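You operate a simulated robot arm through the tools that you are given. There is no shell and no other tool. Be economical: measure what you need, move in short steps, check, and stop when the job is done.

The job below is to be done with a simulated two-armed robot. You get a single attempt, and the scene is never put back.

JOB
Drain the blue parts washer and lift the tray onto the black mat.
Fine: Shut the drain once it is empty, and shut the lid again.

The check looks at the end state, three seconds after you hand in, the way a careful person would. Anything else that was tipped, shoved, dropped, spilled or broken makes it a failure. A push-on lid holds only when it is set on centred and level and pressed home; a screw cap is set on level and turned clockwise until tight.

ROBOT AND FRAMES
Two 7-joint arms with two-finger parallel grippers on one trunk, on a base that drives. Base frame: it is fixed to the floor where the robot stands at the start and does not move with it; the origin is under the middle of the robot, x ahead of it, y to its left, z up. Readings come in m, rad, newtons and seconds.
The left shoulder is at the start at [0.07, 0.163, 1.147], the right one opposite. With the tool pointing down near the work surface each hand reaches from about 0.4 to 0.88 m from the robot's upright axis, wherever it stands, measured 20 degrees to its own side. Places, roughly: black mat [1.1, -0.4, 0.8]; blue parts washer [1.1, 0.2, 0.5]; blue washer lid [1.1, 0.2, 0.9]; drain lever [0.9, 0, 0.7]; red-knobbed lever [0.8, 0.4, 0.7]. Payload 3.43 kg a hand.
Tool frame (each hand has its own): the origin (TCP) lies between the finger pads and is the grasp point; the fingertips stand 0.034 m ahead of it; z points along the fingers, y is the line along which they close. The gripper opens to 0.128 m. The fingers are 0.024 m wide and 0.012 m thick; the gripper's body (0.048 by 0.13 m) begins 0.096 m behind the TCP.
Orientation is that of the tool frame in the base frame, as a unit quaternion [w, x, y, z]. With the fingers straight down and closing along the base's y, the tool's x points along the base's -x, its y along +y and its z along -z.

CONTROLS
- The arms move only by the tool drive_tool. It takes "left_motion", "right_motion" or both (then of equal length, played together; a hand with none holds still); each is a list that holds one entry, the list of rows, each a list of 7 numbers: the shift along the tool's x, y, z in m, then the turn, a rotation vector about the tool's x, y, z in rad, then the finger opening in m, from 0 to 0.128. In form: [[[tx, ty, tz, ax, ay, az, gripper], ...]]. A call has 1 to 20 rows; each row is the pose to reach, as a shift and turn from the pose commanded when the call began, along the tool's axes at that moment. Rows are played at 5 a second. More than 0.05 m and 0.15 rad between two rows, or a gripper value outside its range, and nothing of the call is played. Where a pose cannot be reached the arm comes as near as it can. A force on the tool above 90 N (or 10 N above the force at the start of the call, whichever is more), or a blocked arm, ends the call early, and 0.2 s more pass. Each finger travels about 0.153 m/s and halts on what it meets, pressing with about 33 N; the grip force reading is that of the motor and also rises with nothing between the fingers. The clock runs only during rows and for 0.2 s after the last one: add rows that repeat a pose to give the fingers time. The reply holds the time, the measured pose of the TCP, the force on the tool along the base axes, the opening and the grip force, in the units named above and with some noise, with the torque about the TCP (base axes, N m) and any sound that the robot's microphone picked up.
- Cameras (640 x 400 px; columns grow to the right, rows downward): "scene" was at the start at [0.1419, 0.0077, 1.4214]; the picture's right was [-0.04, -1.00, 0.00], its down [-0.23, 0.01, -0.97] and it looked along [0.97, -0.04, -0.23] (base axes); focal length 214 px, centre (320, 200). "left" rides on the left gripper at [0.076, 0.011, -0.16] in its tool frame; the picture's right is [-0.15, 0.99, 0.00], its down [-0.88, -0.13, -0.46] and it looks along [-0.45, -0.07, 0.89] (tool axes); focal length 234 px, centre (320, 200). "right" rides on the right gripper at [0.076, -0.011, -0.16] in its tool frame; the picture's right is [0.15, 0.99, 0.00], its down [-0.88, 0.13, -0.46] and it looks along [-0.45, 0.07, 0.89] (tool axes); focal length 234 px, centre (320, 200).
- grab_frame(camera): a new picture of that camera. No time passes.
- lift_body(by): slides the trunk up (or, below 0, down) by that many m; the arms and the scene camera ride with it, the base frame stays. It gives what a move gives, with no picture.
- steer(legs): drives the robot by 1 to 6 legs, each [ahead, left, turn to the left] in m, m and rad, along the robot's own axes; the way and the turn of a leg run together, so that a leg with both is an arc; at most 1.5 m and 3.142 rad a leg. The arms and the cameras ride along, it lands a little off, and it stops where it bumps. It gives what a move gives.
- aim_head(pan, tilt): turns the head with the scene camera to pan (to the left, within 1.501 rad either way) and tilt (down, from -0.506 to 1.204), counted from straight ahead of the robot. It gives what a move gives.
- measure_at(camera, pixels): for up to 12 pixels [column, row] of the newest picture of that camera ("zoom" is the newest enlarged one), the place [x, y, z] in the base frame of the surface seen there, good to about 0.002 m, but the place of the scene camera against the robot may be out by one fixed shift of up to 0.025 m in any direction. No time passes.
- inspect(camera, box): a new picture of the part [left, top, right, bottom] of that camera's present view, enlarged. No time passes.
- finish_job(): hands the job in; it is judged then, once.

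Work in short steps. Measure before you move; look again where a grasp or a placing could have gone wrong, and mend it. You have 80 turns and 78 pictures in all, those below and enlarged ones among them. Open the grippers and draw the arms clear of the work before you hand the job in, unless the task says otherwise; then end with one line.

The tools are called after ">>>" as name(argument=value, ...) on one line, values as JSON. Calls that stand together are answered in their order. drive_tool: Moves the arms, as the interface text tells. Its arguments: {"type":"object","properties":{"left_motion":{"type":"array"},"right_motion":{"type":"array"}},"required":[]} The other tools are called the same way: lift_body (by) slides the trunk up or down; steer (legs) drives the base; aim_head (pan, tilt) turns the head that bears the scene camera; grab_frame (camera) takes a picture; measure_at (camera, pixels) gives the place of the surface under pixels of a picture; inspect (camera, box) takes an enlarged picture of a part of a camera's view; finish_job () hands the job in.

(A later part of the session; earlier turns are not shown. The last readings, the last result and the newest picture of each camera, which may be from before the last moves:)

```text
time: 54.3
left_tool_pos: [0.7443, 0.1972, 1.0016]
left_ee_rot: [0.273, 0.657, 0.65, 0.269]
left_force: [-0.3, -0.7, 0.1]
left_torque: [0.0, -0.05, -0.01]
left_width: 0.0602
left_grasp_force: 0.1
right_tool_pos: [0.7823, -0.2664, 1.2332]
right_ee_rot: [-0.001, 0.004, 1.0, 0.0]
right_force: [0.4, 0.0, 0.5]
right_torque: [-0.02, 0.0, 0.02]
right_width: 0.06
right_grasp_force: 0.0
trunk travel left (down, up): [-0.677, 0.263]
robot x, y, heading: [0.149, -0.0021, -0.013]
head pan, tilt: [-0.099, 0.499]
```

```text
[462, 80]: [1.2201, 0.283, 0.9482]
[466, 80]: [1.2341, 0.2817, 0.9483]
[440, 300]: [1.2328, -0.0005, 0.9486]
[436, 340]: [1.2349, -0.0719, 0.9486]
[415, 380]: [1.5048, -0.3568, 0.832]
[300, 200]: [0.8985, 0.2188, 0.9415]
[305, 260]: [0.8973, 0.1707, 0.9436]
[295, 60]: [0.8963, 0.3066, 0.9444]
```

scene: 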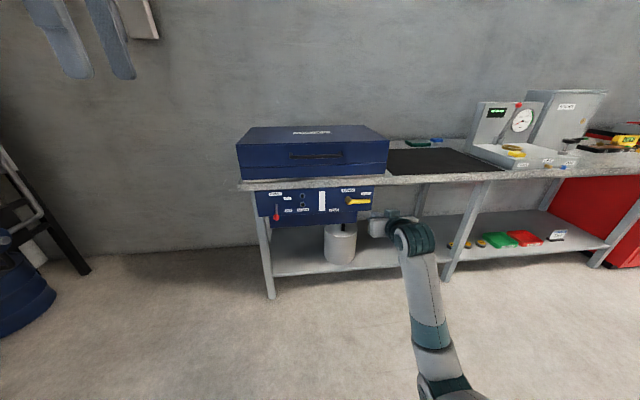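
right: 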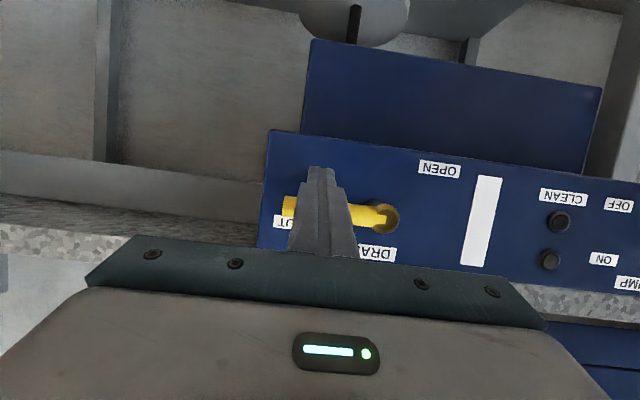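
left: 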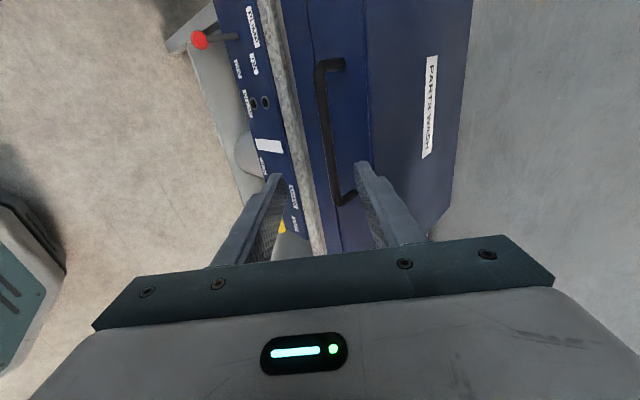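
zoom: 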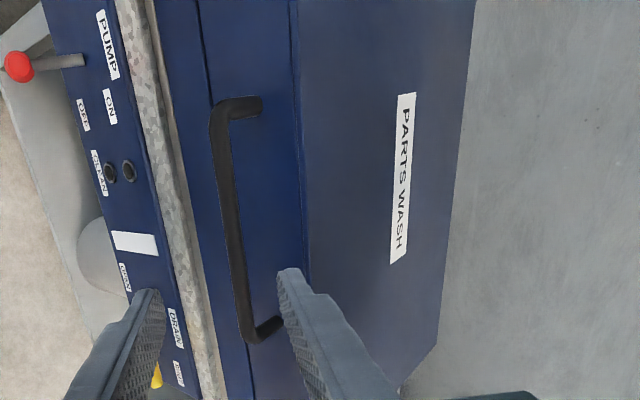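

Hinge is about (1.236, 0.86), handle bar at (0.8575, ~0.2, 0.907). Pitch the left hand to horizontal in front of the bar.

>>> drive_tool(left_motion=[[[0, -0.01, 0.012, -0.131, 0, 0, 0.05], [0, -0.021, 0.024, -0.262, 0, 0, 0.05], [0, -0.031, 0.036, -0.393, 0, 0, 0.05], [0, -0.042, 0.047, -0.524, 0, 0, 0.05], [0, -0.052, 0.059, -0.655, 0, 0, 0.05], [0, -0.0626, 0.0711, -0.785, 0, 0, 0.05]]])

>>> grab_frame(camera="left")

```text
time: 55.7
left_tool_pos: [0.7506, 0.1975, 0.9074]
left_ee_rot: [0.504, 0.502, 0.497, 0.497]
left_force: [-0.8, -0.5, 0.4]
left_torque: [0.01, 0.03, -0.01]
left_width: 0.0498
left_grasp_force: 0.0
right_tool_pos: [0.7812, -0.2674, 1.2333]
right_ee_rot: [0.0, 0.005, 1.0, 0.0]
right_force: [0.5, 0.0, -0.4]
right_torque: [0.0, -0.02, 0.03]
right_width: 0.0601
right_grasp_force: 0.0
trunk travel left (down, up): [-0.677, 0.263]
robot x, y, heading: [0.1502, -0.0055, -0.01]
head pan, tilt: [-0.099, 0.499]
```

```text
52 pictures are left
```

left: 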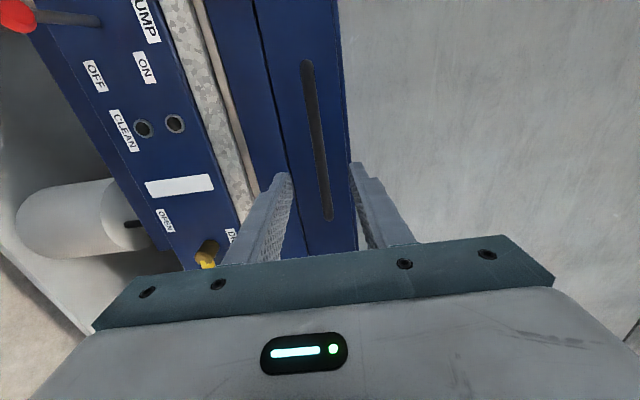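

Bar sits between the fingers. Advance 0.103 and grip.

>>> drive_tool(left_motion=[[[0, 0, 0.04, 0, 0, 0, 0.05], [0, 0, 0.08, 0, 0, 0, 0.05], [0, 0, 0.103, 0, 0, 0, 0.05], [0, 0, 0.103, 0, 0, 0, 0.03], [0, 0, 0.103, 0, 0, 0, 0.01], [0, 0, 0.103, 0, 0, 0, 0], [0, 0, 0.103, 0, 0, 0, 0]]])

>>> grab_frame(camera="left")

```text
time: 57.3
left_tool_pos: [0.8547, 0.196, 0.9081]
left_ee_rot: [0.504, 0.502, 0.497, 0.497]
left_force: [1.8, -0.2, -2.3]
left_torque: [0.07, 0.0, -0.31]
left_width: 0.0138
left_grasp_force: 44.9
right_tool_pos: [0.782, -0.2677, 1.233]
right_ee_rot: [-0.001, 0.004, 1.0, 0.001]
right_force: [0.0, -0.1, -0.6]
right_torque: [0.01, -0.01, 0.04]
right_width: 0.06
right_grasp_force: 0.0
trunk travel left (down, up): [-0.677, 0.263]
robot x, y, heading: [0.1516, -0.0013, -0.011]
head pan, tilt: [-0.099, 0.499]
```

```text
51 pictures are left
```

left: 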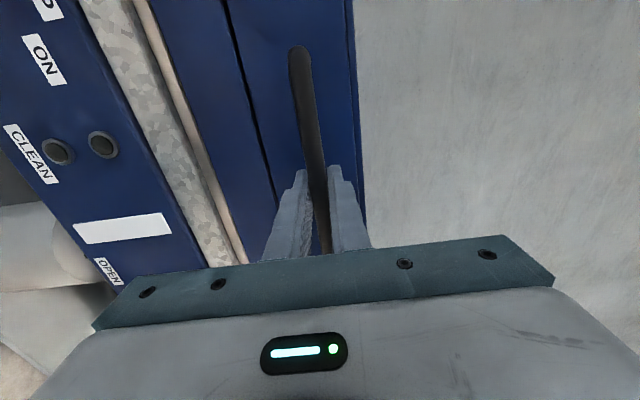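

Handle gripped. Open the lid along its hinge arc, first ~17°.

>>> drive_tool(left_motion=[[[0, 0.0227, 0.0036, 0.06, 0, 0, 0], [0, 0.0451, 0.0085, 0.12, 0, 0, 0], [0, 0.0672, 0.0148, 0.18, 0, 0, 0], [0, 0.0889, 0.0223, 0.24, 0, 0, 0], [0, 0.1102, 0.0312, 0.3, 0, 0, 0]]])

>>> grab_frame(camera="scene")

```text
time: 58.5
left_tool_pos: [0.8831, 0.196, 1.0182]
left_ee_rot: [0.423, 0.572, 0.566, 0.417]
left_force: [0.3, 3.0, 0.2]
left_torque: [-0.18, -0.22, 0.39]
left_width: 0.0136
left_grasp_force: 45.1
right_tool_pos: [0.7828, -0.2667, 1.2324]
right_ee_rot: [-0.001, 0.004, 1.0, 0.001]
right_force: [-1.4, -0.3, 1.6]
right_torque: [-0.02, 0.02, -0.01]
right_width: 0.06
right_grasp_force: 0.0
trunk travel left (down, up): [-0.677, 0.263]
robot x, y, heading: [0.1483, -0.0004, -0.016]
head pan, tilt: [-0.099, 0.499]
```

```text
50 pictures are left
```

scene: 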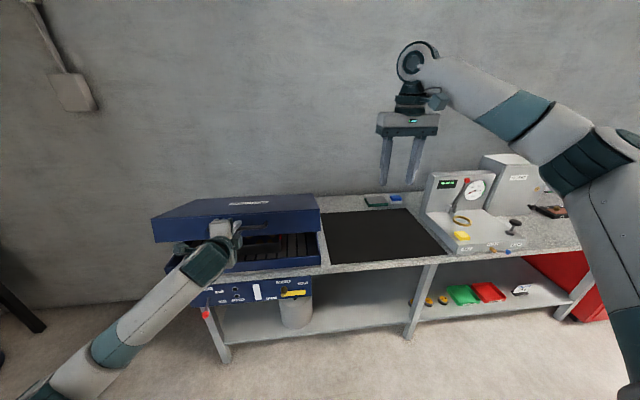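

Lid opens freely with low force. Continue another 0.6 rad with the same local arc.

>>> drive_tool(left_motion=[[[0, 0.0227, 0.0036, 0.06, 0, 0, 0], [0, 0.0451, 0.0085, 0.12, 0, 0, 0], [0, 0.0672, 0.0148, 0.18, 0, 0, 0], [0, 0.0889, 0.0223, 0.24, 0, 0, 0], [0, 0.1102, 0.0312, 0.3, 0, 0, 0], [0, 0.1308, 0.0413, 0.36, 0, 0, 0], [0, 0.1508, 0.0526, 0.42, 0, 0, 0], [0, 0.1701, 0.0651, 0.48, 0, 0, 0], [0, 0.1886, 0.0788, 0.54, 0, 0, 0], [0, 0.2062, 0.0935, 0.6, 0, 0, 0]]])

>>> grab_frame(camera="scene")

```text
time: 60.7
left_tool_pos: [1.0307, 0.1975, 1.1889]
left_ee_rot: [0.235, 0.669, 0.665, 0.232]
left_force: [-8.0, 12.1, 12.0]
left_torque: [-0.61, 0.03, 0.73]
left_width: 0.0136
left_grasp_force: 44.6
right_tool_pos: [0.7793, -0.2638, 1.235]
right_ee_rot: [0.0, 0.004, 1.0, 0.0]
right_force: [-0.8, -0.6, -0.2]
right_torque: [-0.01, 0.0, -0.01]
right_width: 0.0601
right_grasp_force: 0.0
trunk travel left (down, up): [-0.677, 0.263]
robot x, y, heading: [0.149, -0.0008, -0.009]
head pan, tilt: [-0.099, 0.499]
```

```text
49 pictures are left
```

scene: 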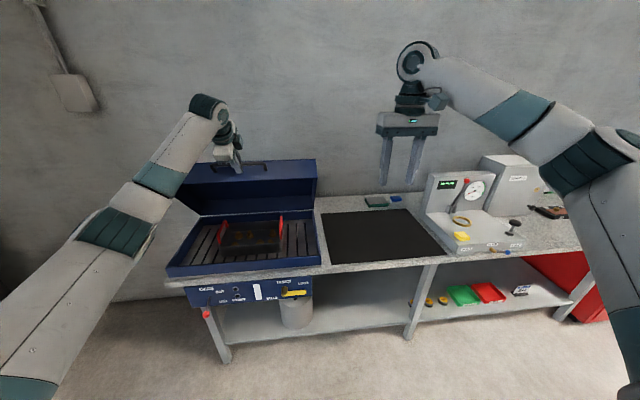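

Test whether the lid holds itself: open fingers slightly, leaving the bar caged.

>>> drive_tool(left_motion=[[[0, 0, 0, 0, 0, 0, 0.015], [0, 0, 0, 0, 0, 0, 0.022], [0, 0, 0, 0, 0, 0, 0.03], [0, 0, 0, 0, 0, 0, 0.036], [0, 0, 0, 0, 0, 0, 0.036], [0, 0, 0, 0, 0, 0, 0.036]]])

>>> grab_frame(camera="left")

```text
time: 62.1
left_tool_pos: [1.034, 0.1927, 1.1854]
left_ee_rot: [0.234, 0.671, 0.664, 0.231]
left_force: [0.4, 0.5, -0.4]
left_torque: [0.0, -0.01, -0.01]
left_width: 0.0361
left_grasp_force: 0.1
right_tool_pos: [0.7824, -0.2684, 1.2328]
right_ee_rot: [-0.001, 0.004, 1.0, 0.001]
right_force: [-0.2, -0.2, -0.3]
right_torque: [-0.02, -0.02, 0.01]
right_width: 0.0599
right_grasp_force: 0.1
trunk travel left (down, up): [-0.677, 0.263]
robot x, y, heading: [0.1509, -0.0008, -0.014]
head pan, tilt: [-0.099, 0.499]
```

```text
48 pictures are left
```

left: 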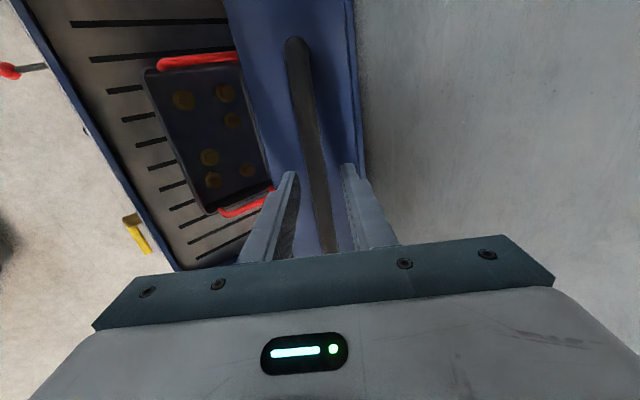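

Lid holds itself at ~51°. I need it opened more, so back the left hand off and drive closer.

>>> drive_tool(left_motion=[[[0, 0, -0.03, 0, 0, 0, 0.05], [0, 0, -0.07, 0, 0, 0, 0.05], [0, -0.04, -0.1, 0, 0, 0, 0.05], [0, -0.08, -0.13, 0, 0, 0, 0.05], [0, -0.127, -0.161, 0, 0, 0, 0.05]]])

>>> steer(legs=[[0.2, 0, 0.01]])

>>> grab_frame(camera="left")

```text
refused: row 5 steps farther than a row can; nothing moved
```

```text
time: 63.3
left_tool_pos: [1.1289, 0.1952, 1.23]
left_ee_rot: [0.26, 0.663, 0.656, 0.251]
left_force: [-16.9, 2.7, 62.4]
left_torque: [0.28, 0.82, 0.12]
left_width: 0.0266
left_grasp_force: 0.0
right_tool_pos: [0.8809, -0.265, 1.2347]
right_ee_rot: [0.002, 0.001, 1.0, 0.002]
right_force: [2.5, -0.1, -1.5]
right_torque: [-0.02, 0.14, -0.01]
right_width: 0.0599
right_grasp_force: 0.0
trunk travel left (down, up): [-0.677, 0.263]
robot x, y, heading: [0.2509, -0.0035, -0.003]
head pan, tilt: [-0.099, 0.499]
stopped in leg 1: the force on the tool passed its limit (the readings are from after the stop); the commanded pose is now the measured one
```

```text
47 pictures are left
```

left: 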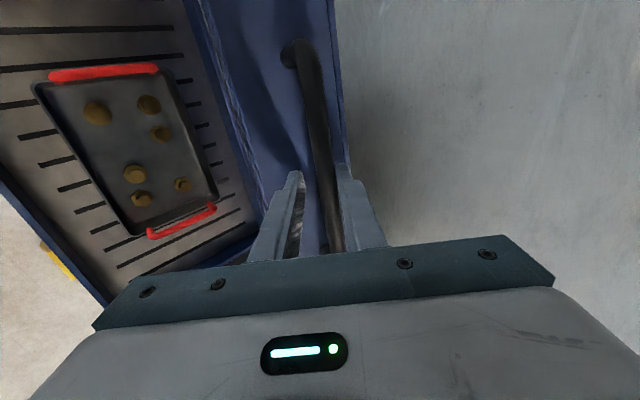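

My drive call ran although the retreat was refused; the caged hand pushed the lid further open (~67°) without harm visible. Relieve the force by easing the hand back and check.

>>> drive_tool(left_motion=[[[0, 0, -0.008, 0.05, 0, 0, 0.036], [0, 0, -0.012, 0.15, 0, 0, 0.036], [0, 0, -0.012, 0.25, 0, 0, 0.036], [0, 0, -0.012, 0.32, 0, 0, 0.036]]])

>>> grab_frame(camera="scene")

>>> grab_frame(camera="left")

```text
time: 64.3
left_tool_pos: [1.1215, 0.1949, 1.2244]
left_ee_rot: [0.14, 0.697, 0.689, 0.136]
left_force: [-3.1, -0.7, 26.4]
left_torque: [0.25, -1.06, 0.03]
left_width: 0.0402
left_grasp_force: 3.5
right_tool_pos: [0.8815, -0.2674, 1.2362]
right_ee_rot: [0.002, 0.001, 1.0, 0.003]
right_force: [-0.2, 1.0, -0.7]
right_torque: [0.02, 0.0, -0.03]
right_width: 0.0603
right_grasp_force: 0.1
trunk travel left (down, up): [-0.677, 0.263]
robot x, y, heading: [0.2544, -0.003, -0.003]
head pan, tilt: [-0.099, 0.499]
```

```text
46 pictures are left
```

scene: 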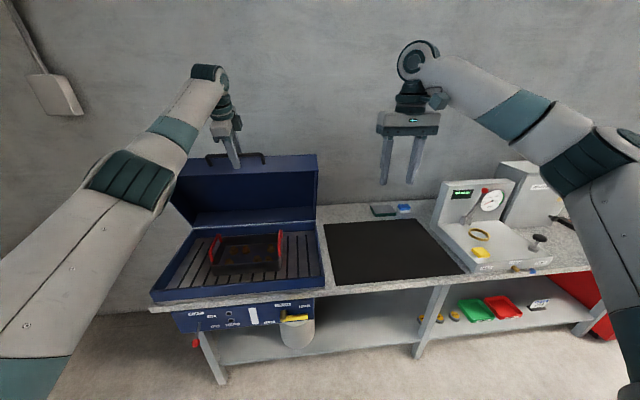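

```text
45 pictures are left
```

left: 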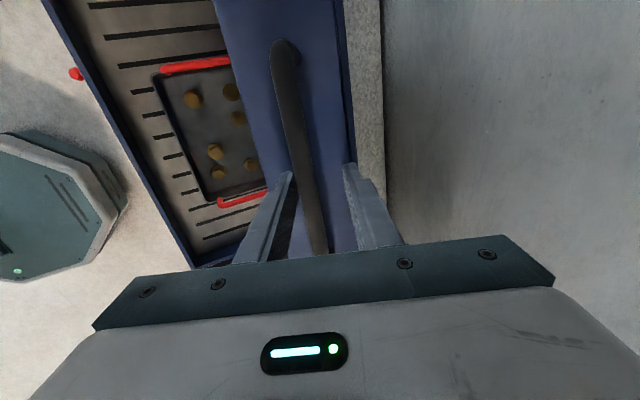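

Back off slightly along the fingers and measure the bar and lid.

>>> drive_tool(left_motion=[[[0, 0, -0.01, 0, 0, 0, 0.04], [0, 0, -0.012, 0, 0, 0, 0.04]]])

>>> grab_frame(camera="left")

>>> measure_at(camera="left", pixels=[[280, 70], [290, 110], [303, 160], [310, 200], [255, 60], [330, 60], [322, 140], [222, 20], [335, 20]])

```text
time: 64.9
left_tool_pos: [1.1212, 0.1958, 1.2293]
left_ee_rot: [0.137, 0.696, 0.692, 0.132]
left_force: [0.3, -0.6, 0.4]
left_torque: [-0.02, -0.02, 0.0]
left_width: 0.0398
left_grasp_force: 0.0
right_tool_pos: [0.8842, -0.265, 1.234]
right_ee_rot: [0.001, 0.002, 1.0, 0.001]
right_force: [-0.2, 0.6, 0.5]
right_torque: [-0.02, 0.01, 0.03]
right_width: 0.06
right_grasp_force: 0.1
trunk travel left (down, up): [-0.677, 0.263]
robot x, y, heading: [0.252, -0.0029, -0.002]
head pan, tilt: [-0.099, 0.499]
```

```text
44 pictures are left
```

left: 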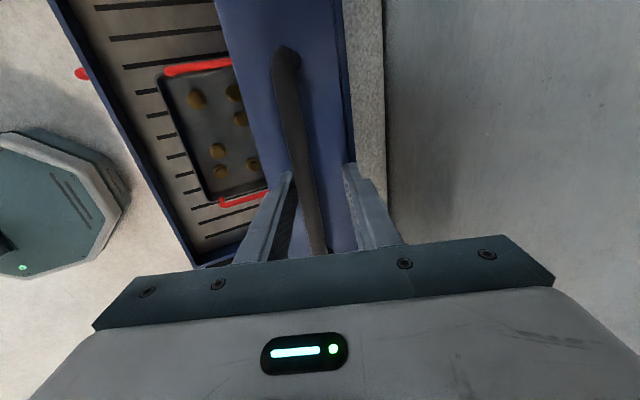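

```text
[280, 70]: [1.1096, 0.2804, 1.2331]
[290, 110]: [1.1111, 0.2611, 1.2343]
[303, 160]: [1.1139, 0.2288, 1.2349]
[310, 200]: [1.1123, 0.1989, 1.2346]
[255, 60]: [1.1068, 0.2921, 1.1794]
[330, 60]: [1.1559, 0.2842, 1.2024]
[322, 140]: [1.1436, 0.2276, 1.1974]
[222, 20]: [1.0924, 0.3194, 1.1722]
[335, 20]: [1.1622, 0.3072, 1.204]
```

Lid rests at ~65°. Retreat the hand properly before driving closer.

>>> drive_tool(left_motion=[[[0, 0, -0.03, 0, 0, 0, 0.05], [0, 0, -0.06, 0, 0, 0, 0.05], [0, -0.04, -0.077, 0, 0, 0, 0.05], [0, -0.085, -0.094, 0, 0, 0, 0.05], [0, -0.1277, -0.1115, 0, 0, 0, 0.05]]])

```text
time: 66.1
left_tool_pos: [0.9606, 0.1947, 1.2863]
left_ee_rot: [0.138, 0.697, 0.691, 0.134]
left_force: [-1.0, -0.3, -0.4]
left_torque: [0.01, -0.01, 0.04]
left_width: 0.0502
left_grasp_force: 0.0
right_tool_pos: [0.8833, -0.2658, 1.2343]
right_ee_rot: [0.001, 0.002, 1.0, 0.0]
right_force: [0.2, -0.4, 0.4]
right_torque: [0.02, -0.02, 0.03]
right_width: 0.06
right_grasp_force: 0.1
trunk travel left (down, up): [-0.677, 0.263]
robot x, y, heading: [0.2515, -0.0005, -0.008]
head pan, tilt: [-0.099, 0.499]
```

Check the base's front extent from the last left picture before driving.

>>> measure_at(camera="left", pixels=[[126, 200], [110, 165], [60, 138], [80, 250], [100, 180]])

```text
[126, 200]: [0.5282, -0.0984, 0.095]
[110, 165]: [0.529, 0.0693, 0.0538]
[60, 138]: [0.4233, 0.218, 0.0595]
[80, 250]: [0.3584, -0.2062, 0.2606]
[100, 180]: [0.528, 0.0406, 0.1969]
```

Base front is only 0.28 m ahead of the axis; safe to go 0.15 forward.

>>> steer(legs=[[0.15, 0, 0]])

>>> grab_frame(camera="left")

```text
time: 67.5
left_tool_pos: [1.1132, 0.1959, 1.2877]
left_ee_rot: [0.14, 0.696, 0.691, 0.134]
left_force: [-0.1, -0.4, 0.9]
left_torque: [0.01, -0.05, 0.01]
left_width: 0.0501
left_grasp_force: 0.0
right_tool_pos: [1.0372, -0.2645, 1.2355]
right_ee_rot: [0.003, 0.001, 1.0, 0.002]
right_force: [-0.4, -0.1, -0.4]
right_torque: [0.02, -0.02, 0.02]
right_width: 0.0599
right_grasp_force: 0.1
trunk travel left (down, up): [-0.677, 0.263]
robot x, y, heading: [0.4063, -0.0019, 0.001]
head pan, tilt: [-0.099, 0.499]
```

```text
43 pictures are left
```

left: 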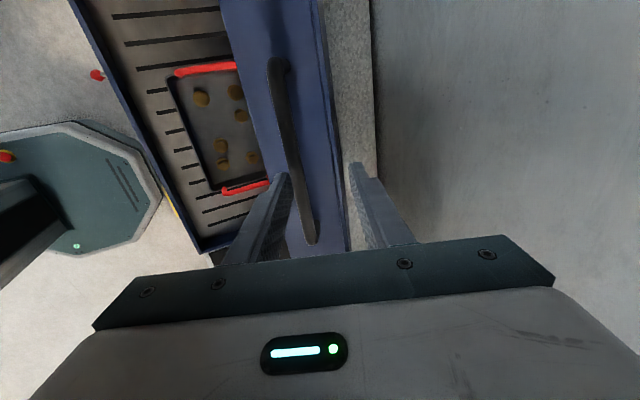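

Move onto the bar and grip.

>>> drive_tool(left_motion=[[[0, -0.02, 0, 0, 0, 0, 0.05], [0, -0.02, 0.03, 0, 0, 0, 0.05], [0, -0.02, 0.053, 0, 0, 0, 0.05], [0, -0.02, 0.053, 0, 0, 0, 0.025], [0, -0.02, 0.053, 0, 0, 0, 0.0], [0, -0.02, 0.053, 0, 0, 0, 0.0]]])

```text
time: 68.9
left_tool_pos: [1.1162, 0.1976, 1.2292]
left_ee_rot: [0.139, 0.696, 0.691, 0.134]
left_force: [-0.3, -0.7, -3.6]
left_torque: [-0.43, 0.02, 0.87]
left_width: 0.0136
left_grasp_force: 44.6
right_tool_pos: [1.0375, -0.2648, 1.2334]
right_ee_rot: [0.001, 0.0, 1.0, 0.001]
right_force: [0.9, -0.9, -0.4]
right_torque: [0.01, -0.01, 0.05]
right_width: 0.0599
right_grasp_force: 0.1
trunk travel left (down, up): [-0.677, 0.263]
robot x, y, heading: [0.402, -0.0059, -0.007]
head pan, tilt: [-0.099, 0.499]
```

Gripped (width 0.0136). Continue opening by 0.4 rad to roughly 88°.

>>> drive_tool(left_motion=[[[0, 0.0193, 0.0017, 0.05, 0, 0, 0], [0, 0.0384, 0.0043, 0.1, 0, 0, 0], [0, 0.0574, 0.0079, 0.15, 0, 0, 0], [0, 0.0762, 0.0125, 0.2, 0, 0, 0], [0, 0.0948, 0.018, 0.25, 0, 0, 0], [0, 0.113, 0.0244, 0.3, 0, 0, 0], [0, 0.1309, 0.0317, 0.35, 0, 0, 0], [0, 0.1484, 0.0398, 0.4, 0, 0, 0]]])

>>> grab_frame(camera="scene")

```text
time: 70.7
left_tool_pos: [1.1893, 0.1974, 1.2451]
left_ee_rot: [0.013, 0.711, 0.703, 0.01]
left_force: [-3.6, -2.8, 39.9]
left_torque: [-0.32, 0.0, 1.03]
left_width: 0.0142
left_grasp_force: 45.2
left hand out of reach, approached as far as the arm can: row 6, 7, 8
right_tool_pos: [1.0322, -0.2652, 1.2367]
right_ee_rot: [0.003, 0.001, 1.0, 0.002]
right_force: [0.2, 0.6, -0.3]
right_torque: [-0.01, 0.0, -0.01]
right_width: 0.06
right_grasp_force: 0.0
trunk travel left (down, up): [-0.677, 0.263]
robot x, y, heading: [0.3994, -0.0042, -0.006]
head pan, tilt: [-0.099, 0.499]
```

```text
42 pictures are left
```

scene: 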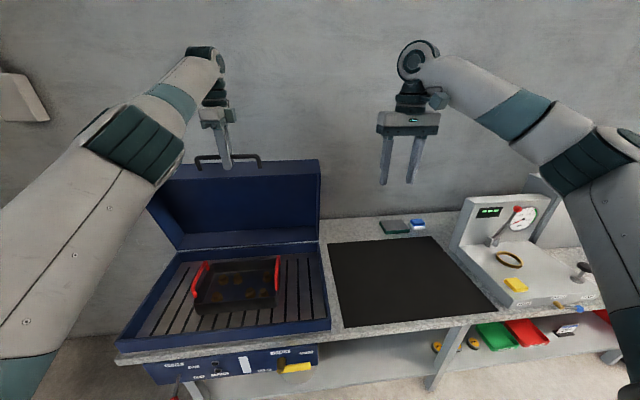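

Lid now ~76° open. Measure the tray handles and rim.

>>> inspect(camera="scene", box=[110, 150, 350, 350])

>>> grab_frame(camera="right")

```text
2.00 times, centred on (230, 250) of scene
```

zoom: 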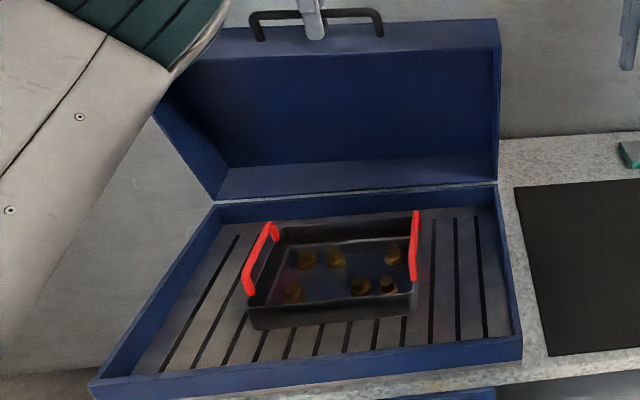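

```text
40 pictures are left
```

right: 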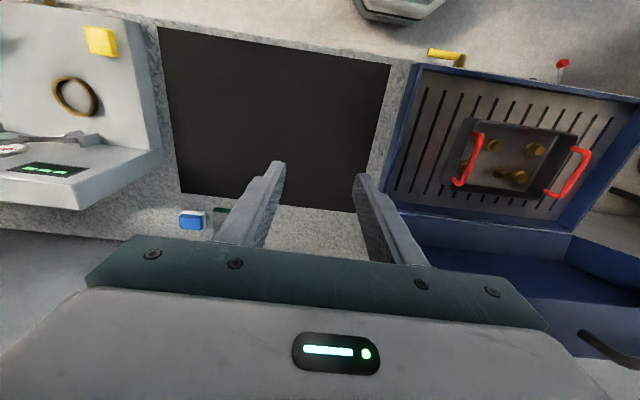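

Zoom on the tray from the right camera and measure.

>>> inspect(camera="right", box=[400, 80, 640, 230])

```text
2.67 times, centred on (520, 155) of right
```

zoom: 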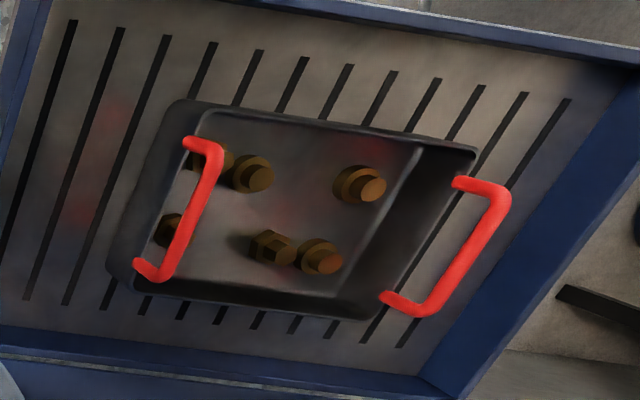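

>>> measure_at(camera="zoom", pixels=[[212, 160], [190, 210], [158, 270], [190, 145], [140, 266], [500, 195], [465, 250], [425, 308], [180, 103], [470, 152], [110, 270], [290, 190]])

```text
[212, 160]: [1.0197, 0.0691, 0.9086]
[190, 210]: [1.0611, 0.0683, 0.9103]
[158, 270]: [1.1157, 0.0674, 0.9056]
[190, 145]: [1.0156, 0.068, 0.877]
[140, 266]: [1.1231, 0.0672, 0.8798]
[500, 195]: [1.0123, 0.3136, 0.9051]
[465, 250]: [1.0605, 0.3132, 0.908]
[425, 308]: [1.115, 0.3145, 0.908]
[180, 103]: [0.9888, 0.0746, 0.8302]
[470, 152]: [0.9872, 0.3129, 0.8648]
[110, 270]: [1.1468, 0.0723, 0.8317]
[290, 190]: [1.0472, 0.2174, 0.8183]
```

The tray has two upright red handles (bars along x at y=0.068 and 0.3135, z≈0.907, x 1.01–1.12), so a level two-hand lift. Release the lid handle and go straight up.

>>> drive_tool(left_motion=[[[0, 0, 0, 0, 0, 0, 0.02], [0, 0, 0, 0, 0, 0, 0.045], [0, 0, 0, 0, 0, 0, 0.045], [0, 0, -0.03, 0, 0, 0, 0.045], [0, 0, -0.06, 0, 0, 0, 0.045], [0, 0, -0.1, 0, 0, 0, 0.045]]])

>>> grab_frame(camera="scene")

```text
time: 72.1
left_tool_pos: [1.1585, 0.201, 1.3039]
left_ee_rot: [0.008, 0.715, 0.699, -0.011]
left_force: [-0.3, 3.6, -0.9]
left_torque: [-0.33, 0.03, 0.02]
left_width: 0.0451
left_grasp_force: 0.1
left hand out of reach, approached as far as the arm can: row 4, 5, 6
right_tool_pos: [1.036, -0.2669, 1.2345]
right_ee_rot: [0.002, 0.001, 1.0, 0.002]
right_force: [0.4, -0.7, 0.2]
right_torque: [0.01, -0.06, 0.01]
right_width: 0.0602
right_grasp_force: 0.1
trunk travel left (down, up): [-0.677, 0.263]
robot x, y, heading: [0.404, -0.0008, -0.003]
head pan, tilt: [-0.099, 0.499]
```

```text
38 pictures are left
```

scene: 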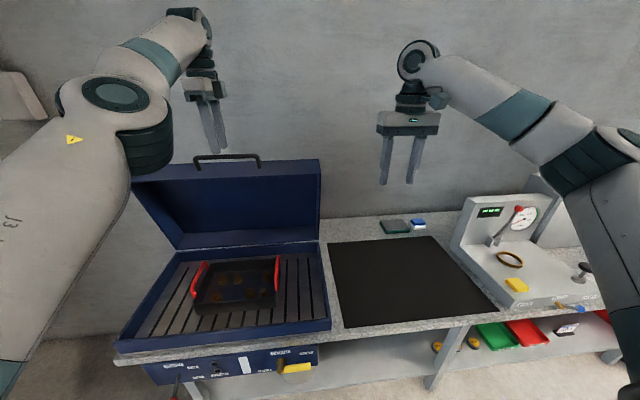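

Lid stays open. Pull the left hand back and yaw it so it closes along y.

>>> drive_tool(left_motion=[[[0, -0.03, 0, 0, 0, -0.143, 0.06], [0, -0.06, 0, 0, 0, -0.286, 0.06], [0, -0.09, 0, 0, 0, -0.428, 0.06], [0, -0.12, 0, 0, 0, -0.571, 0.06], [0, -0.15, 0, 0, 0, -0.714, 0.06], [0, -0.18, 0, 0, 0, -0.857, 0.06], [0, -0.2, 0, 0, 0, -1.0, 0.06], [0, -0.22, 0, 0, 0, -1.142, 0.06], [0, -0.24, 0, 0, 0, -1.285, 0.06], [0, -0.24, 0, 0, 0, -1.428, 0.06], [0, -0.24, 0, 0, 0, -1.571, 0.06], [0, -0.24, 0, 0, 0, -1.571, 0.06]]])

>>> steer(legs=[[0, 0.19, 0]])

```text
time: 74.7
left_tool_pos: [0.9208, 0.2104, 1.3037]
left_ee_rot: [-0.006, 0.003, 1.0, -0.003]
left_force: [-1.1, 0.5, -0.5]
left_torque: [0.0, -0.02, -0.01]
left_width: 0.06
left_grasp_force: 0.0
left hand out of reach, approached as far as the arm can: row 1, 2, 3
right_tool_pos: [1.0369, -0.2636, 1.2347]
right_ee_rot: [0.001, 0.0, 1.0, 0.001]
right_force: [0.6, -0.4, -0.6]
right_torque: [0.01, 0.02, -0.01]
right_width: 0.0598
right_grasp_force: 0.1
trunk travel left (down, up): [-0.677, 0.263]
robot x, y, heading: [0.4055, -0.0045, -0.003]
head pan, tilt: [-0.099, 0.499]
```

```text
time: 76.3
left_tool_pos: [0.9237, 0.3941, 1.3026]
left_ee_rot: [-0.005, 0.007, 1.0, -0.002]
left_force: [-0.5, -0.2, 0.5]
left_torque: [-0.01, 0.02, 0.01]
left_width: 0.0601
left_grasp_force: 0.0
right_tool_pos: [1.0382, -0.0794, 1.2342]
right_ee_rot: [0.0, 0.003, 1.0, 0.001]
right_force: [-0.1, -0.7, -0.6]
right_torque: [0.0, -0.01, -0.01]
right_width: 0.0601
right_grasp_force: 0.2
trunk travel left (down, up): [-0.677, 0.263]
robot x, y, heading: [0.4022, 0.1842, -0.008]
head pan, tilt: [-0.099, 0.499]
```

Bring both hands above the two tray handles at z=1.0.

>>> drive_tool(left_motion=[[[-0.0176, -0.01, 0.0375, 0, 0, 0, 0.05], [-0.0353, -0.02, 0.075, 0, 0, 0, 0.05], [-0.053, -0.03, 0.1125, 0, 0, 0, 0.05], [-0.0705, -0.04, 0.15, 0, 0, 0, 0.05], [-0.088, -0.05, 0.1875, 0, 0, 0, 0.05], [-0.1058, -0.06, 0.225, 0, 0, 0, 0.05], [-0.1234, -0.07, 0.2625, 0, 0, 0, 0.05], [-0.141, -0.0806, 0.3, 0, 0, 0, 0.05]]], right_motion=[[[-0.0034, 0.0184, 0.0293, 0, 0, 0, 0.05], [-0.0068, 0.0368, 0.0585, 0, 0, 0, 0.05], [-0.01, 0.055, 0.0878, 0, 0, 0, 0.05], [-0.0135, 0.0737, 0.117, 0, 0, 0, 0.05], [-0.017, 0.092, 0.146, 0, 0, 0, 0.05], [-0.02, 0.11, 0.1755, 0, 0, 0, 0.05], [-0.0236, 0.129, 0.205, 0, 0, 0, 0.05], [-0.027, 0.1474, 0.234, 0, 0, 0, 0.05]]])

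>>> grab_frame(camera="left")

>>> grab_frame(camera="right")

```text
time: 78.1
left_tool_pos: [1.0592, 0.3126, 1.0008]
left_ee_rot: [-0.006, 0.007, 1.0, -0.002]
left_force: [1.1, -0.4, -0.4]
left_torque: [-0.01, 0.04, 0.01]
left_width: 0.05
left_grasp_force: 0.0
right_tool_pos: [1.0673, 0.0691, 0.9987]
right_ee_rot: [0.0, 0.004, 1.0, 0.0]
right_force: [0.4, 0.4, -0.1]
right_torque: [0.02, 0.01, -0.01]
right_width: 0.0499
right_grasp_force: 0.0
trunk travel left (down, up): [-0.677, 0.263]
robot x, y, heading: [0.4055, 0.1897, -0.008]
head pan, tilt: [-0.099, 0.499]
```

```text
37 pictures are left
```

left: 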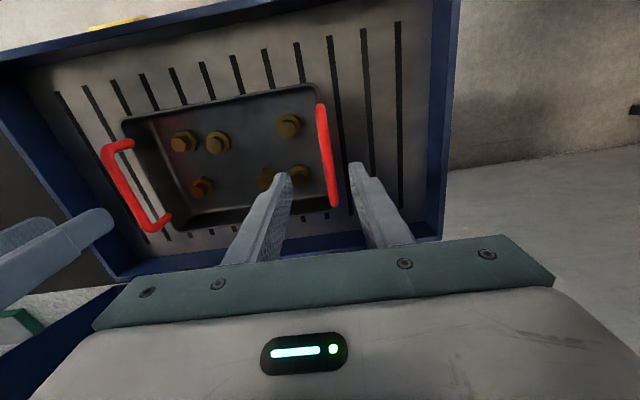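

```text
36 pictures are left
```

right: 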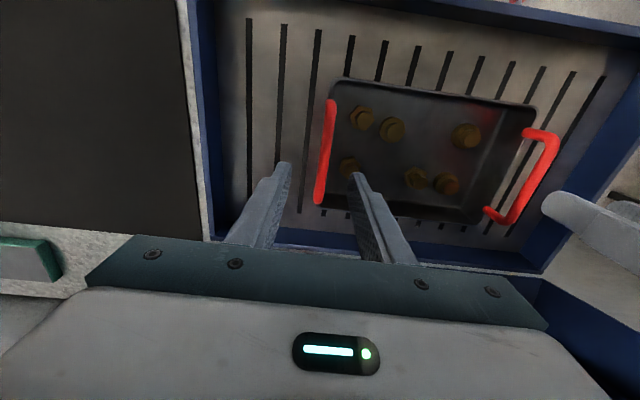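

Verify both handles with their own cameras.

>>> measure_at(camera="left", pixels=[[322, 112], [327, 150], [333, 200], [320, 95]])

>>> measure_at(camera="right", pixels=[[331, 108], [326, 150], [320, 198], [337, 85]])

```text
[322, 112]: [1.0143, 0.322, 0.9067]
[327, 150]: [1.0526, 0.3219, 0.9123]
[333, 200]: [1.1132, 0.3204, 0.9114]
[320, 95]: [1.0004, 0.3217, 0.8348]
```

```text
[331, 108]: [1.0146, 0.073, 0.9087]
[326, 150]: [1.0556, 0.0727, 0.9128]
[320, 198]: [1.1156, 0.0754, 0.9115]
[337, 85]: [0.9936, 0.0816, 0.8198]
```

Bars at y=0.321 and 0.073, top z=0.912. Descend and close both hands.

>>> drive_tool(left_motion=[[[-0.005, 0.008, 0.03, 0, 0, 0, 0.05], [-0.005, 0.008, 0.06, 0, 0, 0, 0.05], [-0.005, 0.008, 0.085, 0, 0, 0, 0.05], [-0.005, 0.008, 0.0955, 0, 0, 0, 0.05], [-0.005, 0.008, 0.0955, 0, 0, 0, 0.03], [-0.005, 0.008, 0.0955, 0, 0, 0, 0.01], [-0.005, 0.008, 0.0955, 0, 0, 0, 0.0], [-0.005, 0.008, 0.0955, 0, 0, 0, 0.0]]], right_motion=[[[0, 0.005, 0.03, 0, 0, 0, 0.05], [0, 0.005, 0.06, 0, 0, 0, 0.05], [0, 0.005, 0.083, 0, 0, 0, 0.05], [0, 0.005, 0.0935, 0, 0, 0, 0.05], [0, 0.005, 0.0935, 0, 0, 0, 0.03], [0, 0.005, 0.0935, 0, 0, 0, 0.01], [0, 0.005, 0.0935, 0, 0, 0, 0.0], [0, 0.005, 0.0935, 0, 0, 0, 0.0]]])

>>> grab_frame(camera="scene")

```text
time: 79.9
left_tool_pos: [1.0655, 0.3201, 0.9062]
left_ee_rot: [-0.006, 0.007, 1.0, -0.003]
left_force: [5.9, -8.0, 0.6]
left_torque: [-0.01, -0.08, 0.82]
left_width: 0.0117
left_grasp_force: 33.0
right_tool_pos: [1.0649, 0.0744, 0.9078]
right_ee_rot: [0.001, 0.003, 1.0, 0.002]
right_force: [-6.4, 8.2, 0.7]
right_torque: [0.07, -0.58, 0.6]
right_width: 0.0114
right_grasp_force: 33.0
trunk travel left (down, up): [-0.677, 0.263]
robot x, y, heading: [0.4029, 0.1854, -0.009]
head pan, tilt: [-0.099, 0.499]
```

```text
35 pictures are left
```

scene: 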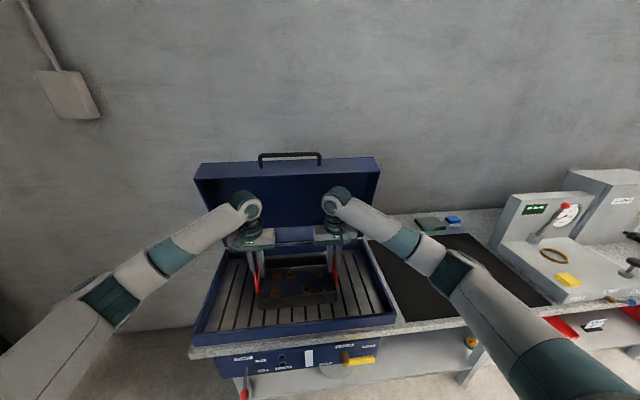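

Both handles gripped (0.0117/0.0114). Lift smoothly with the trunk, 0.12.

>>> lift_body(by=0.12)

>>> grab_frame(camera="scene")

```text
time: 81.4
left_tool_pos: [1.0656, 0.3189, 1.0254]
left_ee_rot: [-0.006, 0.007, 1.0, -0.004]
left_force: [6.8, -18.0, -5.7]
left_torque: [-0.01, -0.31, 0.81]
left_width: 0.0118
left_grasp_force: 33.1
right_tool_pos: [1.0651, 0.0745, 1.0262]
right_ee_rot: [0.0, 0.003, 1.0, 0.003]
right_force: [-5.3, 17.4, -4.7]
right_torque: [0.05, 0.34, 0.7]
right_width: 0.0115
right_grasp_force: 33.0
trunk travel left (down, up): [-0.797, 0.143]
robot x, y, heading: [0.4044, 0.186, -0.007]
head pan, tilt: [-0.099, 0.499]
```

```text
34 pictures are left
```

scene: 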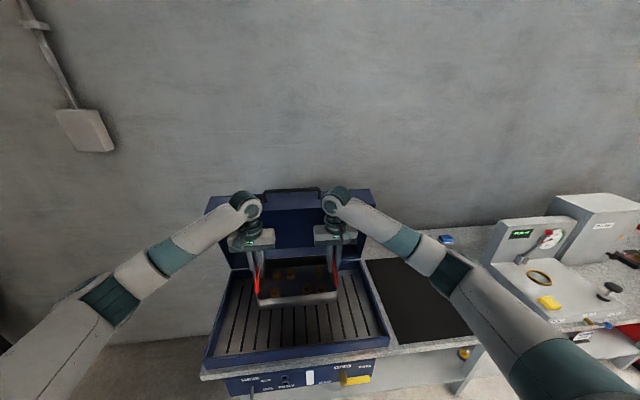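

Tray is lifted level. Before driving right, measure the right arm's outermost parts and the instrument's left side.

>>> measure_at(camera="scene", pixels=[[450, 275], [560, 375], [500, 345], [425, 260], [500, 225], [490, 250], [565, 322], [475, 320], [445, 240], [625, 330], [365, 262]])

```text
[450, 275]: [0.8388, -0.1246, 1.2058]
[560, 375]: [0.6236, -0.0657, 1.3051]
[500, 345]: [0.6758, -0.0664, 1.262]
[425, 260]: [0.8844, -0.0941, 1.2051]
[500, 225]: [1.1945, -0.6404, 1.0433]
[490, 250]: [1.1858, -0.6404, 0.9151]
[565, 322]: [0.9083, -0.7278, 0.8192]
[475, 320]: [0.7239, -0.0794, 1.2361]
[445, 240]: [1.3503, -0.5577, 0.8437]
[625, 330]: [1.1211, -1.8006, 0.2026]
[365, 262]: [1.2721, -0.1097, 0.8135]
```

Elbow will stay at x≈0.84, ahead of and above the instrument. Drive right 0.53 m with the tray.

>>> steer(legs=[[0, -0.53, 0]])

>>> grab_frame(camera="scene")

```text
time: 84.5
left_tool_pos: [1.0615, -0.2074, 1.0258]
left_ee_rot: [-0.005, 0.002, 1.0, -0.003]
left_force: [6.6, -25.5, -6.0]
left_torque: [-0.02, 0.12, 0.81]
left_width: 0.0119
left_grasp_force: 33.0
right_tool_pos: [1.0639, -0.4541, 1.0269]
right_ee_rot: [0.0, -0.002, 1.0, 0.001]
right_force: [-6.0, 26.7, -5.6]
right_torque: [0.09, -0.06, 0.62]
right_width: 0.0118
right_grasp_force: 33.1
trunk travel left (down, up): [-0.797, 0.143]
robot x, y, heading: [0.4033, -0.3484, -0.002]
head pan, tilt: [-0.099, 0.499]
```

```text
33 pictures are left
```

scene: 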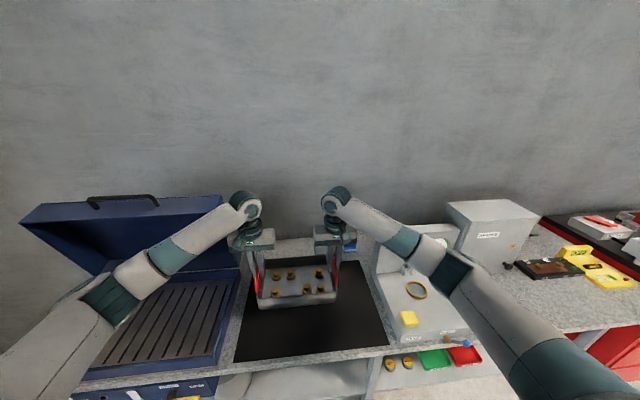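

Tray is over the mat. Lower by 0.10, then measure the remaining gap.

>>> lift_body(by=-0.1)

>>> inspect(camera="scene", box=[200, 190, 420, 340])

>>> grab_frame(camera="right")

```text
time: 85.8
left_tool_pos: [1.0634, -0.2077, 0.9253]
left_ee_rot: [-0.005, 0.003, 1.0, -0.003]
left_force: [4.7, -2.3, -4.9]
left_torque: [0.01, -0.41, 0.82]
left_width: 0.0117
left_grasp_force: 32.8
right_tool_pos: [1.0632, -0.4538, 0.9282]
right_ee_rot: [0.0, -0.002, 1.0, 0.002]
right_force: [-5.0, 2.1, -5.7]
right_torque: [0.01, 0.49, 0.54]
right_width: 0.0116
right_grasp_force: 32.9
trunk travel left (down, up): [-0.697, 0.243]
robot x, y, heading: [0.4048, -0.3445, 0.004]
head pan, tilt: [-0.099, 0.499]
```

```text
2.67 times, centred on (310, 265) of scene
```

zoom: 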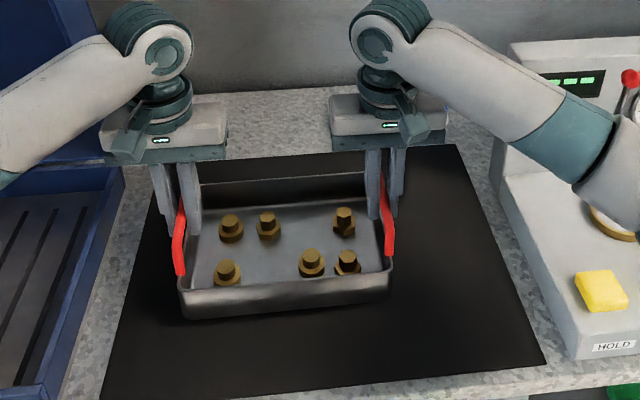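

```text
31 pictures are left
```

right: 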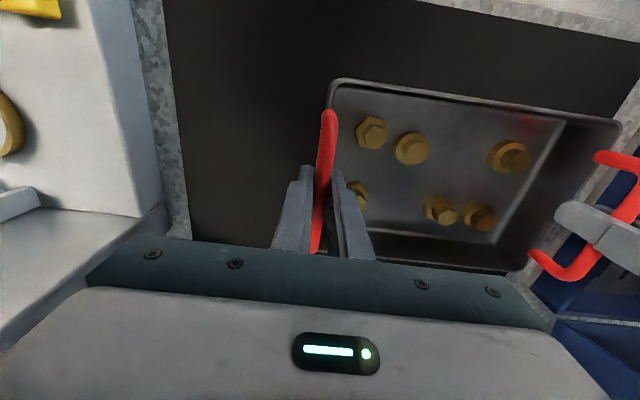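

Measure tray bottom edge versus mat in the zoom.

>>> measure_at(camera="zoom", pixels=[[290, 312], [290, 305], [200, 316], [380, 299], [290, 286], [290, 345], [380, 345]])

>>> measure_at(camera="right", pixels=[[250, 120], [480, 40], [430, 180], [440, 92]])

```text
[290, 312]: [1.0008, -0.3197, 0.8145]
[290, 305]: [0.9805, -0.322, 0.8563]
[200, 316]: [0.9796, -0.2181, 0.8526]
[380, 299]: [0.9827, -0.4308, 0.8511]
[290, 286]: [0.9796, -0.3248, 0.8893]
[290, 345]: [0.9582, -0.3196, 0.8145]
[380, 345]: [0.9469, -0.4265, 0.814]
```

```text
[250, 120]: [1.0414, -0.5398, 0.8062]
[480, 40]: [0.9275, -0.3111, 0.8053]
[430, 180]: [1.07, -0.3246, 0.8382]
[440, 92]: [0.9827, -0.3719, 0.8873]
```

Gap is about 0.03. Lower 0.026, then small increments watching force.

>>> lift_body(by=-0.026)

>>> lift_body(by=-0.004)

>>> inspect(camera="scene", box=[220, 220, 370, 330])

```text
time: 86.5
left_tool_pos: [1.0619, -0.2082, 0.9008]
left_ee_rot: [-0.006, 0.002, 1.0, -0.003]
left_force: [4.9, -3.2, -5.1]
left_torque: [0.01, -0.37, 0.83]
left_width: 0.0117
left_grasp_force: 33.3
right_tool_pos: [1.0634, -0.4539, 0.9005]
right_ee_rot: [0.001, -0.001, 1.0, 0.002]
right_force: [-5.7, 2.9, -4.3]
right_torque: [0.04, 0.36, 0.61]
right_width: 0.0117
right_grasp_force: 33.0
trunk travel left (down, up): [-0.671, 0.269]
robot x, y, heading: [0.4018, -0.348, 0.002]
head pan, tilt: [-0.099, 0.499]
```

```text
time: 87.0
left_tool_pos: [1.0605, -0.2077, 0.8982]
left_ee_rot: [-0.005, 0.003, 1.0, -0.004]
left_force: [6.9, -2.2, 3.5]
left_torque: [-0.02, 0.47, 0.84]
left_width: 0.012
left_grasp_force: 32.4
right_tool_pos: [1.0635, -0.4539, 0.898]
right_ee_rot: [0.001, -0.001, 1.0, 0.002]
right_force: [-3.8, 2.6, 3.1]
right_torque: [0.03, 0.64, 0.59]
right_width: 0.0115
right_grasp_force: 32.9
trunk travel left (down, up): [-0.667, 0.273]
robot x, y, heading: [0.4028, -0.3456, -0.004]
head pan, tilt: [-0.099, 0.499]
```

```text
3.64 times, centred on (295, 275) of scene
```

zoom: 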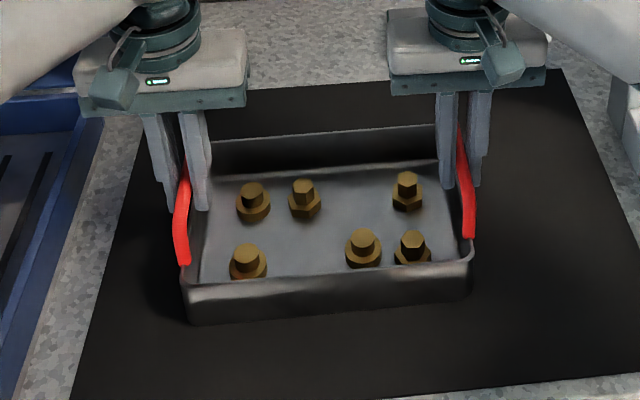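

Forces flipped from -5 to +3 N: the tray rests on the mat. Open both hands and rise straight up.

>>> drive_tool(left_motion=[[[0, 0, 0, 0, 0, 0, 0.02], [0, 0, 0, 0, 0, 0, 0.045], [0, 0, 0, 0, 0, 0, 0.045], [0, 0, -0.03, 0, 0, 0, 0.045], [0, 0, -0.07, 0, 0, 0, 0.045], [0, 0, -0.11, 0, 0, 0, 0.045], [0, 0, -0.15, 0, 0, 0, 0.045]]], right_motion=[[[0, 0, 0, 0, 0, 0, 0.02], [0, 0, 0, 0, 0, 0, 0.045], [0, 0, 0, 0, 0, 0, 0.045], [0, 0, -0.03, 0, 0, 0, 0.045], [0, 0, -0.07, 0, 0, 0, 0.045], [0, 0, -0.11, 0, 0, 0, 0.045], [0, 0, -0.15, 0, 0, 0, 0.045]]])

>>> lift_body(by=0.2)

>>> grab_frame(camera="scene")

```text
time: 88.7
left_tool_pos: [1.0606, -0.2082, 1.047]
left_ee_rot: [-0.005, 0.003, 1.0, -0.003]
left_force: [-0.6, -0.8, 0.4]
left_torque: [-0.03, -0.02, -0.01]
left_width: 0.0452
left_grasp_force: 0.0
right_tool_pos: [1.062, -0.4533, 1.0466]
right_ee_rot: [0.001, -0.001, 1.0, 0.001]
right_force: [-1.1, -0.9, -0.8]
right_torque: [0.0, -0.03, -0.01]
right_width: 0.045
right_grasp_force: 0.1
trunk travel left (down, up): [-0.667, 0.273]
robot x, y, heading: [0.3996, -0.3469, -0.001]
head pan, tilt: [-0.099, 0.499]
```

```text
time: 90.8
left_tool_pos: [1.0621, -0.2068, 1.2462]
left_ee_rot: [-0.005, 0.003, 1.0, -0.003]
left_force: [0.1, 0.3, 0.4]
left_torque: [-0.02, 0.01, 0.01]
left_width: 0.0451
left_grasp_force: 0.1
right_tool_pos: [1.0633, -0.4527, 1.2463]
right_ee_rot: [0.001, -0.001, 1.0, 0.002]
right_force: [-0.1, 0.4, -0.1]
right_torque: [0.0, -0.02, -0.03]
right_width: 0.0451
right_grasp_force: 0.1
trunk travel left (down, up): [-0.867, 0.073]
robot x, y, heading: [0.4009, -0.3477, -0.001]
head pan, tilt: [-0.099, 0.499]
```

```text
29 pictures are left
```

scene: 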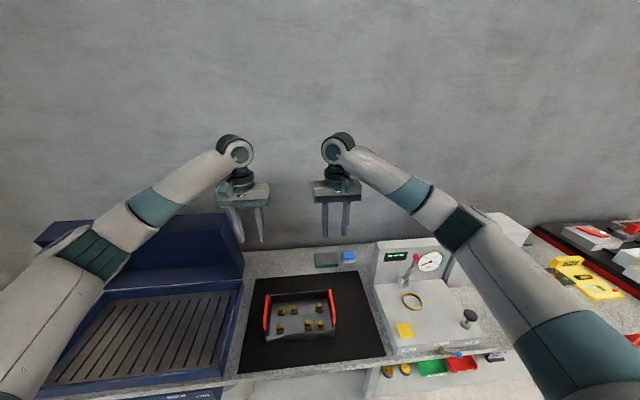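

Tray sits on the mat with all six parts. Now pull both hands back, yawing the left one for the lid handle.

>>> drive_tool(left_motion=[[[0.015, 0, -0.005, 0, 0, 0.143, 0.05], [0.03, 0, -0.01, 0, 0, 0.286, 0.05], [0.045, 0, -0.015, 0, 0, 0.428, 0.05], [0.06, 0, -0.02, 0, 0, 0.571, 0.05], [0.075, 0, -0.025, 0, 0, 0.714, 0.05], [0.09, 0, -0.03, 0, 0, 0.857, 0.05], [0.105, 0, -0.035, 0, 0, 1.0, 0.05], [0.12, 0, -0.04, 0, 0, 1.142, 0.05], [0.135, 0, -0.045, 0, 0, 1.285, 0.05], [0.15, 0, -0.05, 0, 0, 1.428, 0.05], [0.15, 0, -0.05, 0, 0, 1.571, 0.05]]], right_motion=[[[0.02, 0, 0, 0, 0, 0, 0.05], [0.04, 0, 0, 0, 0, 0, 0.05], [0.06, 0, 0, 0, 0, 0, 0.05], [0.08, 0, 0, 0, 0, 0, 0.05], [0.1, 0, 0, 0, 0, 0, 0.05], [0.12, 0, 0, 0, 0, 0, 0.05], [0.14, 0, 0, 0, 0, 0, 0.05], [0.16, 0, 0, 0, 0, 0, 0.05], [0.18, 0, 0, 0, 0, 0, 0.05], [0.2, 0, 0, 0, 0, 0, 0.05], [0.2, 0, 0, 0, 0, 0, 0.05]]])

>>> steer(legs=[[0, 0.37, 0]])

>>> grab_frame(camera="left")

```text
time: 93.2
left_tool_pos: [0.9124, -0.2055, 1.2984]
left_ee_rot: [-0.001, 0.71, 0.704, -0.006]
left_force: [0.0, -0.5, -0.3]
left_torque: [0.0, 0.02, -0.01]
left_width: 0.0498
left_grasp_force: 0.1
right_tool_pos: [0.8637, -0.4536, 1.2463]
right_ee_rot: [0.001, -0.001, 1.0, 0.001]
right_force: [0.0, -0.6, -0.2]
right_torque: [0.01, 0.01, 0.0]
right_width: 0.05
right_grasp_force: 0.1
trunk travel left (down, up): [-0.867, 0.073]
robot x, y, heading: [0.4034, -0.3476, -0.005]
head pan, tilt: [-0.099, 0.499]
```

```text
time: 95.6
left_tool_pos: [0.911, 0.1601, 1.2982]
left_ee_rot: [-0.002, 0.708, 0.706, -0.007]
left_force: [0.1, 0.1, 0.6]
left_torque: [0.0, 0.01, -0.02]
left_width: 0.0501
left_grasp_force: 0.0
right_tool_pos: [0.8631, -0.088, 1.2479]
right_ee_rot: [0.001, -0.002, 1.0, 0.002]
right_force: [-0.6, 0.8, 0.3]
right_torque: [0.01, -0.02, 0.02]
right_width: 0.0501
right_grasp_force: 0.0
trunk travel left (down, up): [-0.867, 0.073]
robot x, y, heading: [0.4022, 0.0154, 0.004]
head pan, tilt: [-0.099, 0.499]
```

```text
28 pictures are left
```

left: 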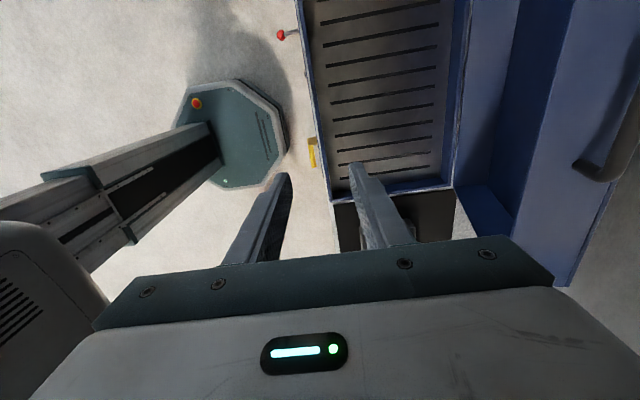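

Measure the handle bar from this view.

>>> measure_at(camera="left", pixels=[[600, 172], [618, 158], [628, 130], [637, 105], [585, 168], [570, 120], [520, 120]])

```text
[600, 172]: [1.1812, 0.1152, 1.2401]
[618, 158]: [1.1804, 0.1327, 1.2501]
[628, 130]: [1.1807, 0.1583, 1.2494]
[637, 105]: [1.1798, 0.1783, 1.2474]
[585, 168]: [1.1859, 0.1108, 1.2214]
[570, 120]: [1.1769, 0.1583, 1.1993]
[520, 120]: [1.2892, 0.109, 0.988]
```

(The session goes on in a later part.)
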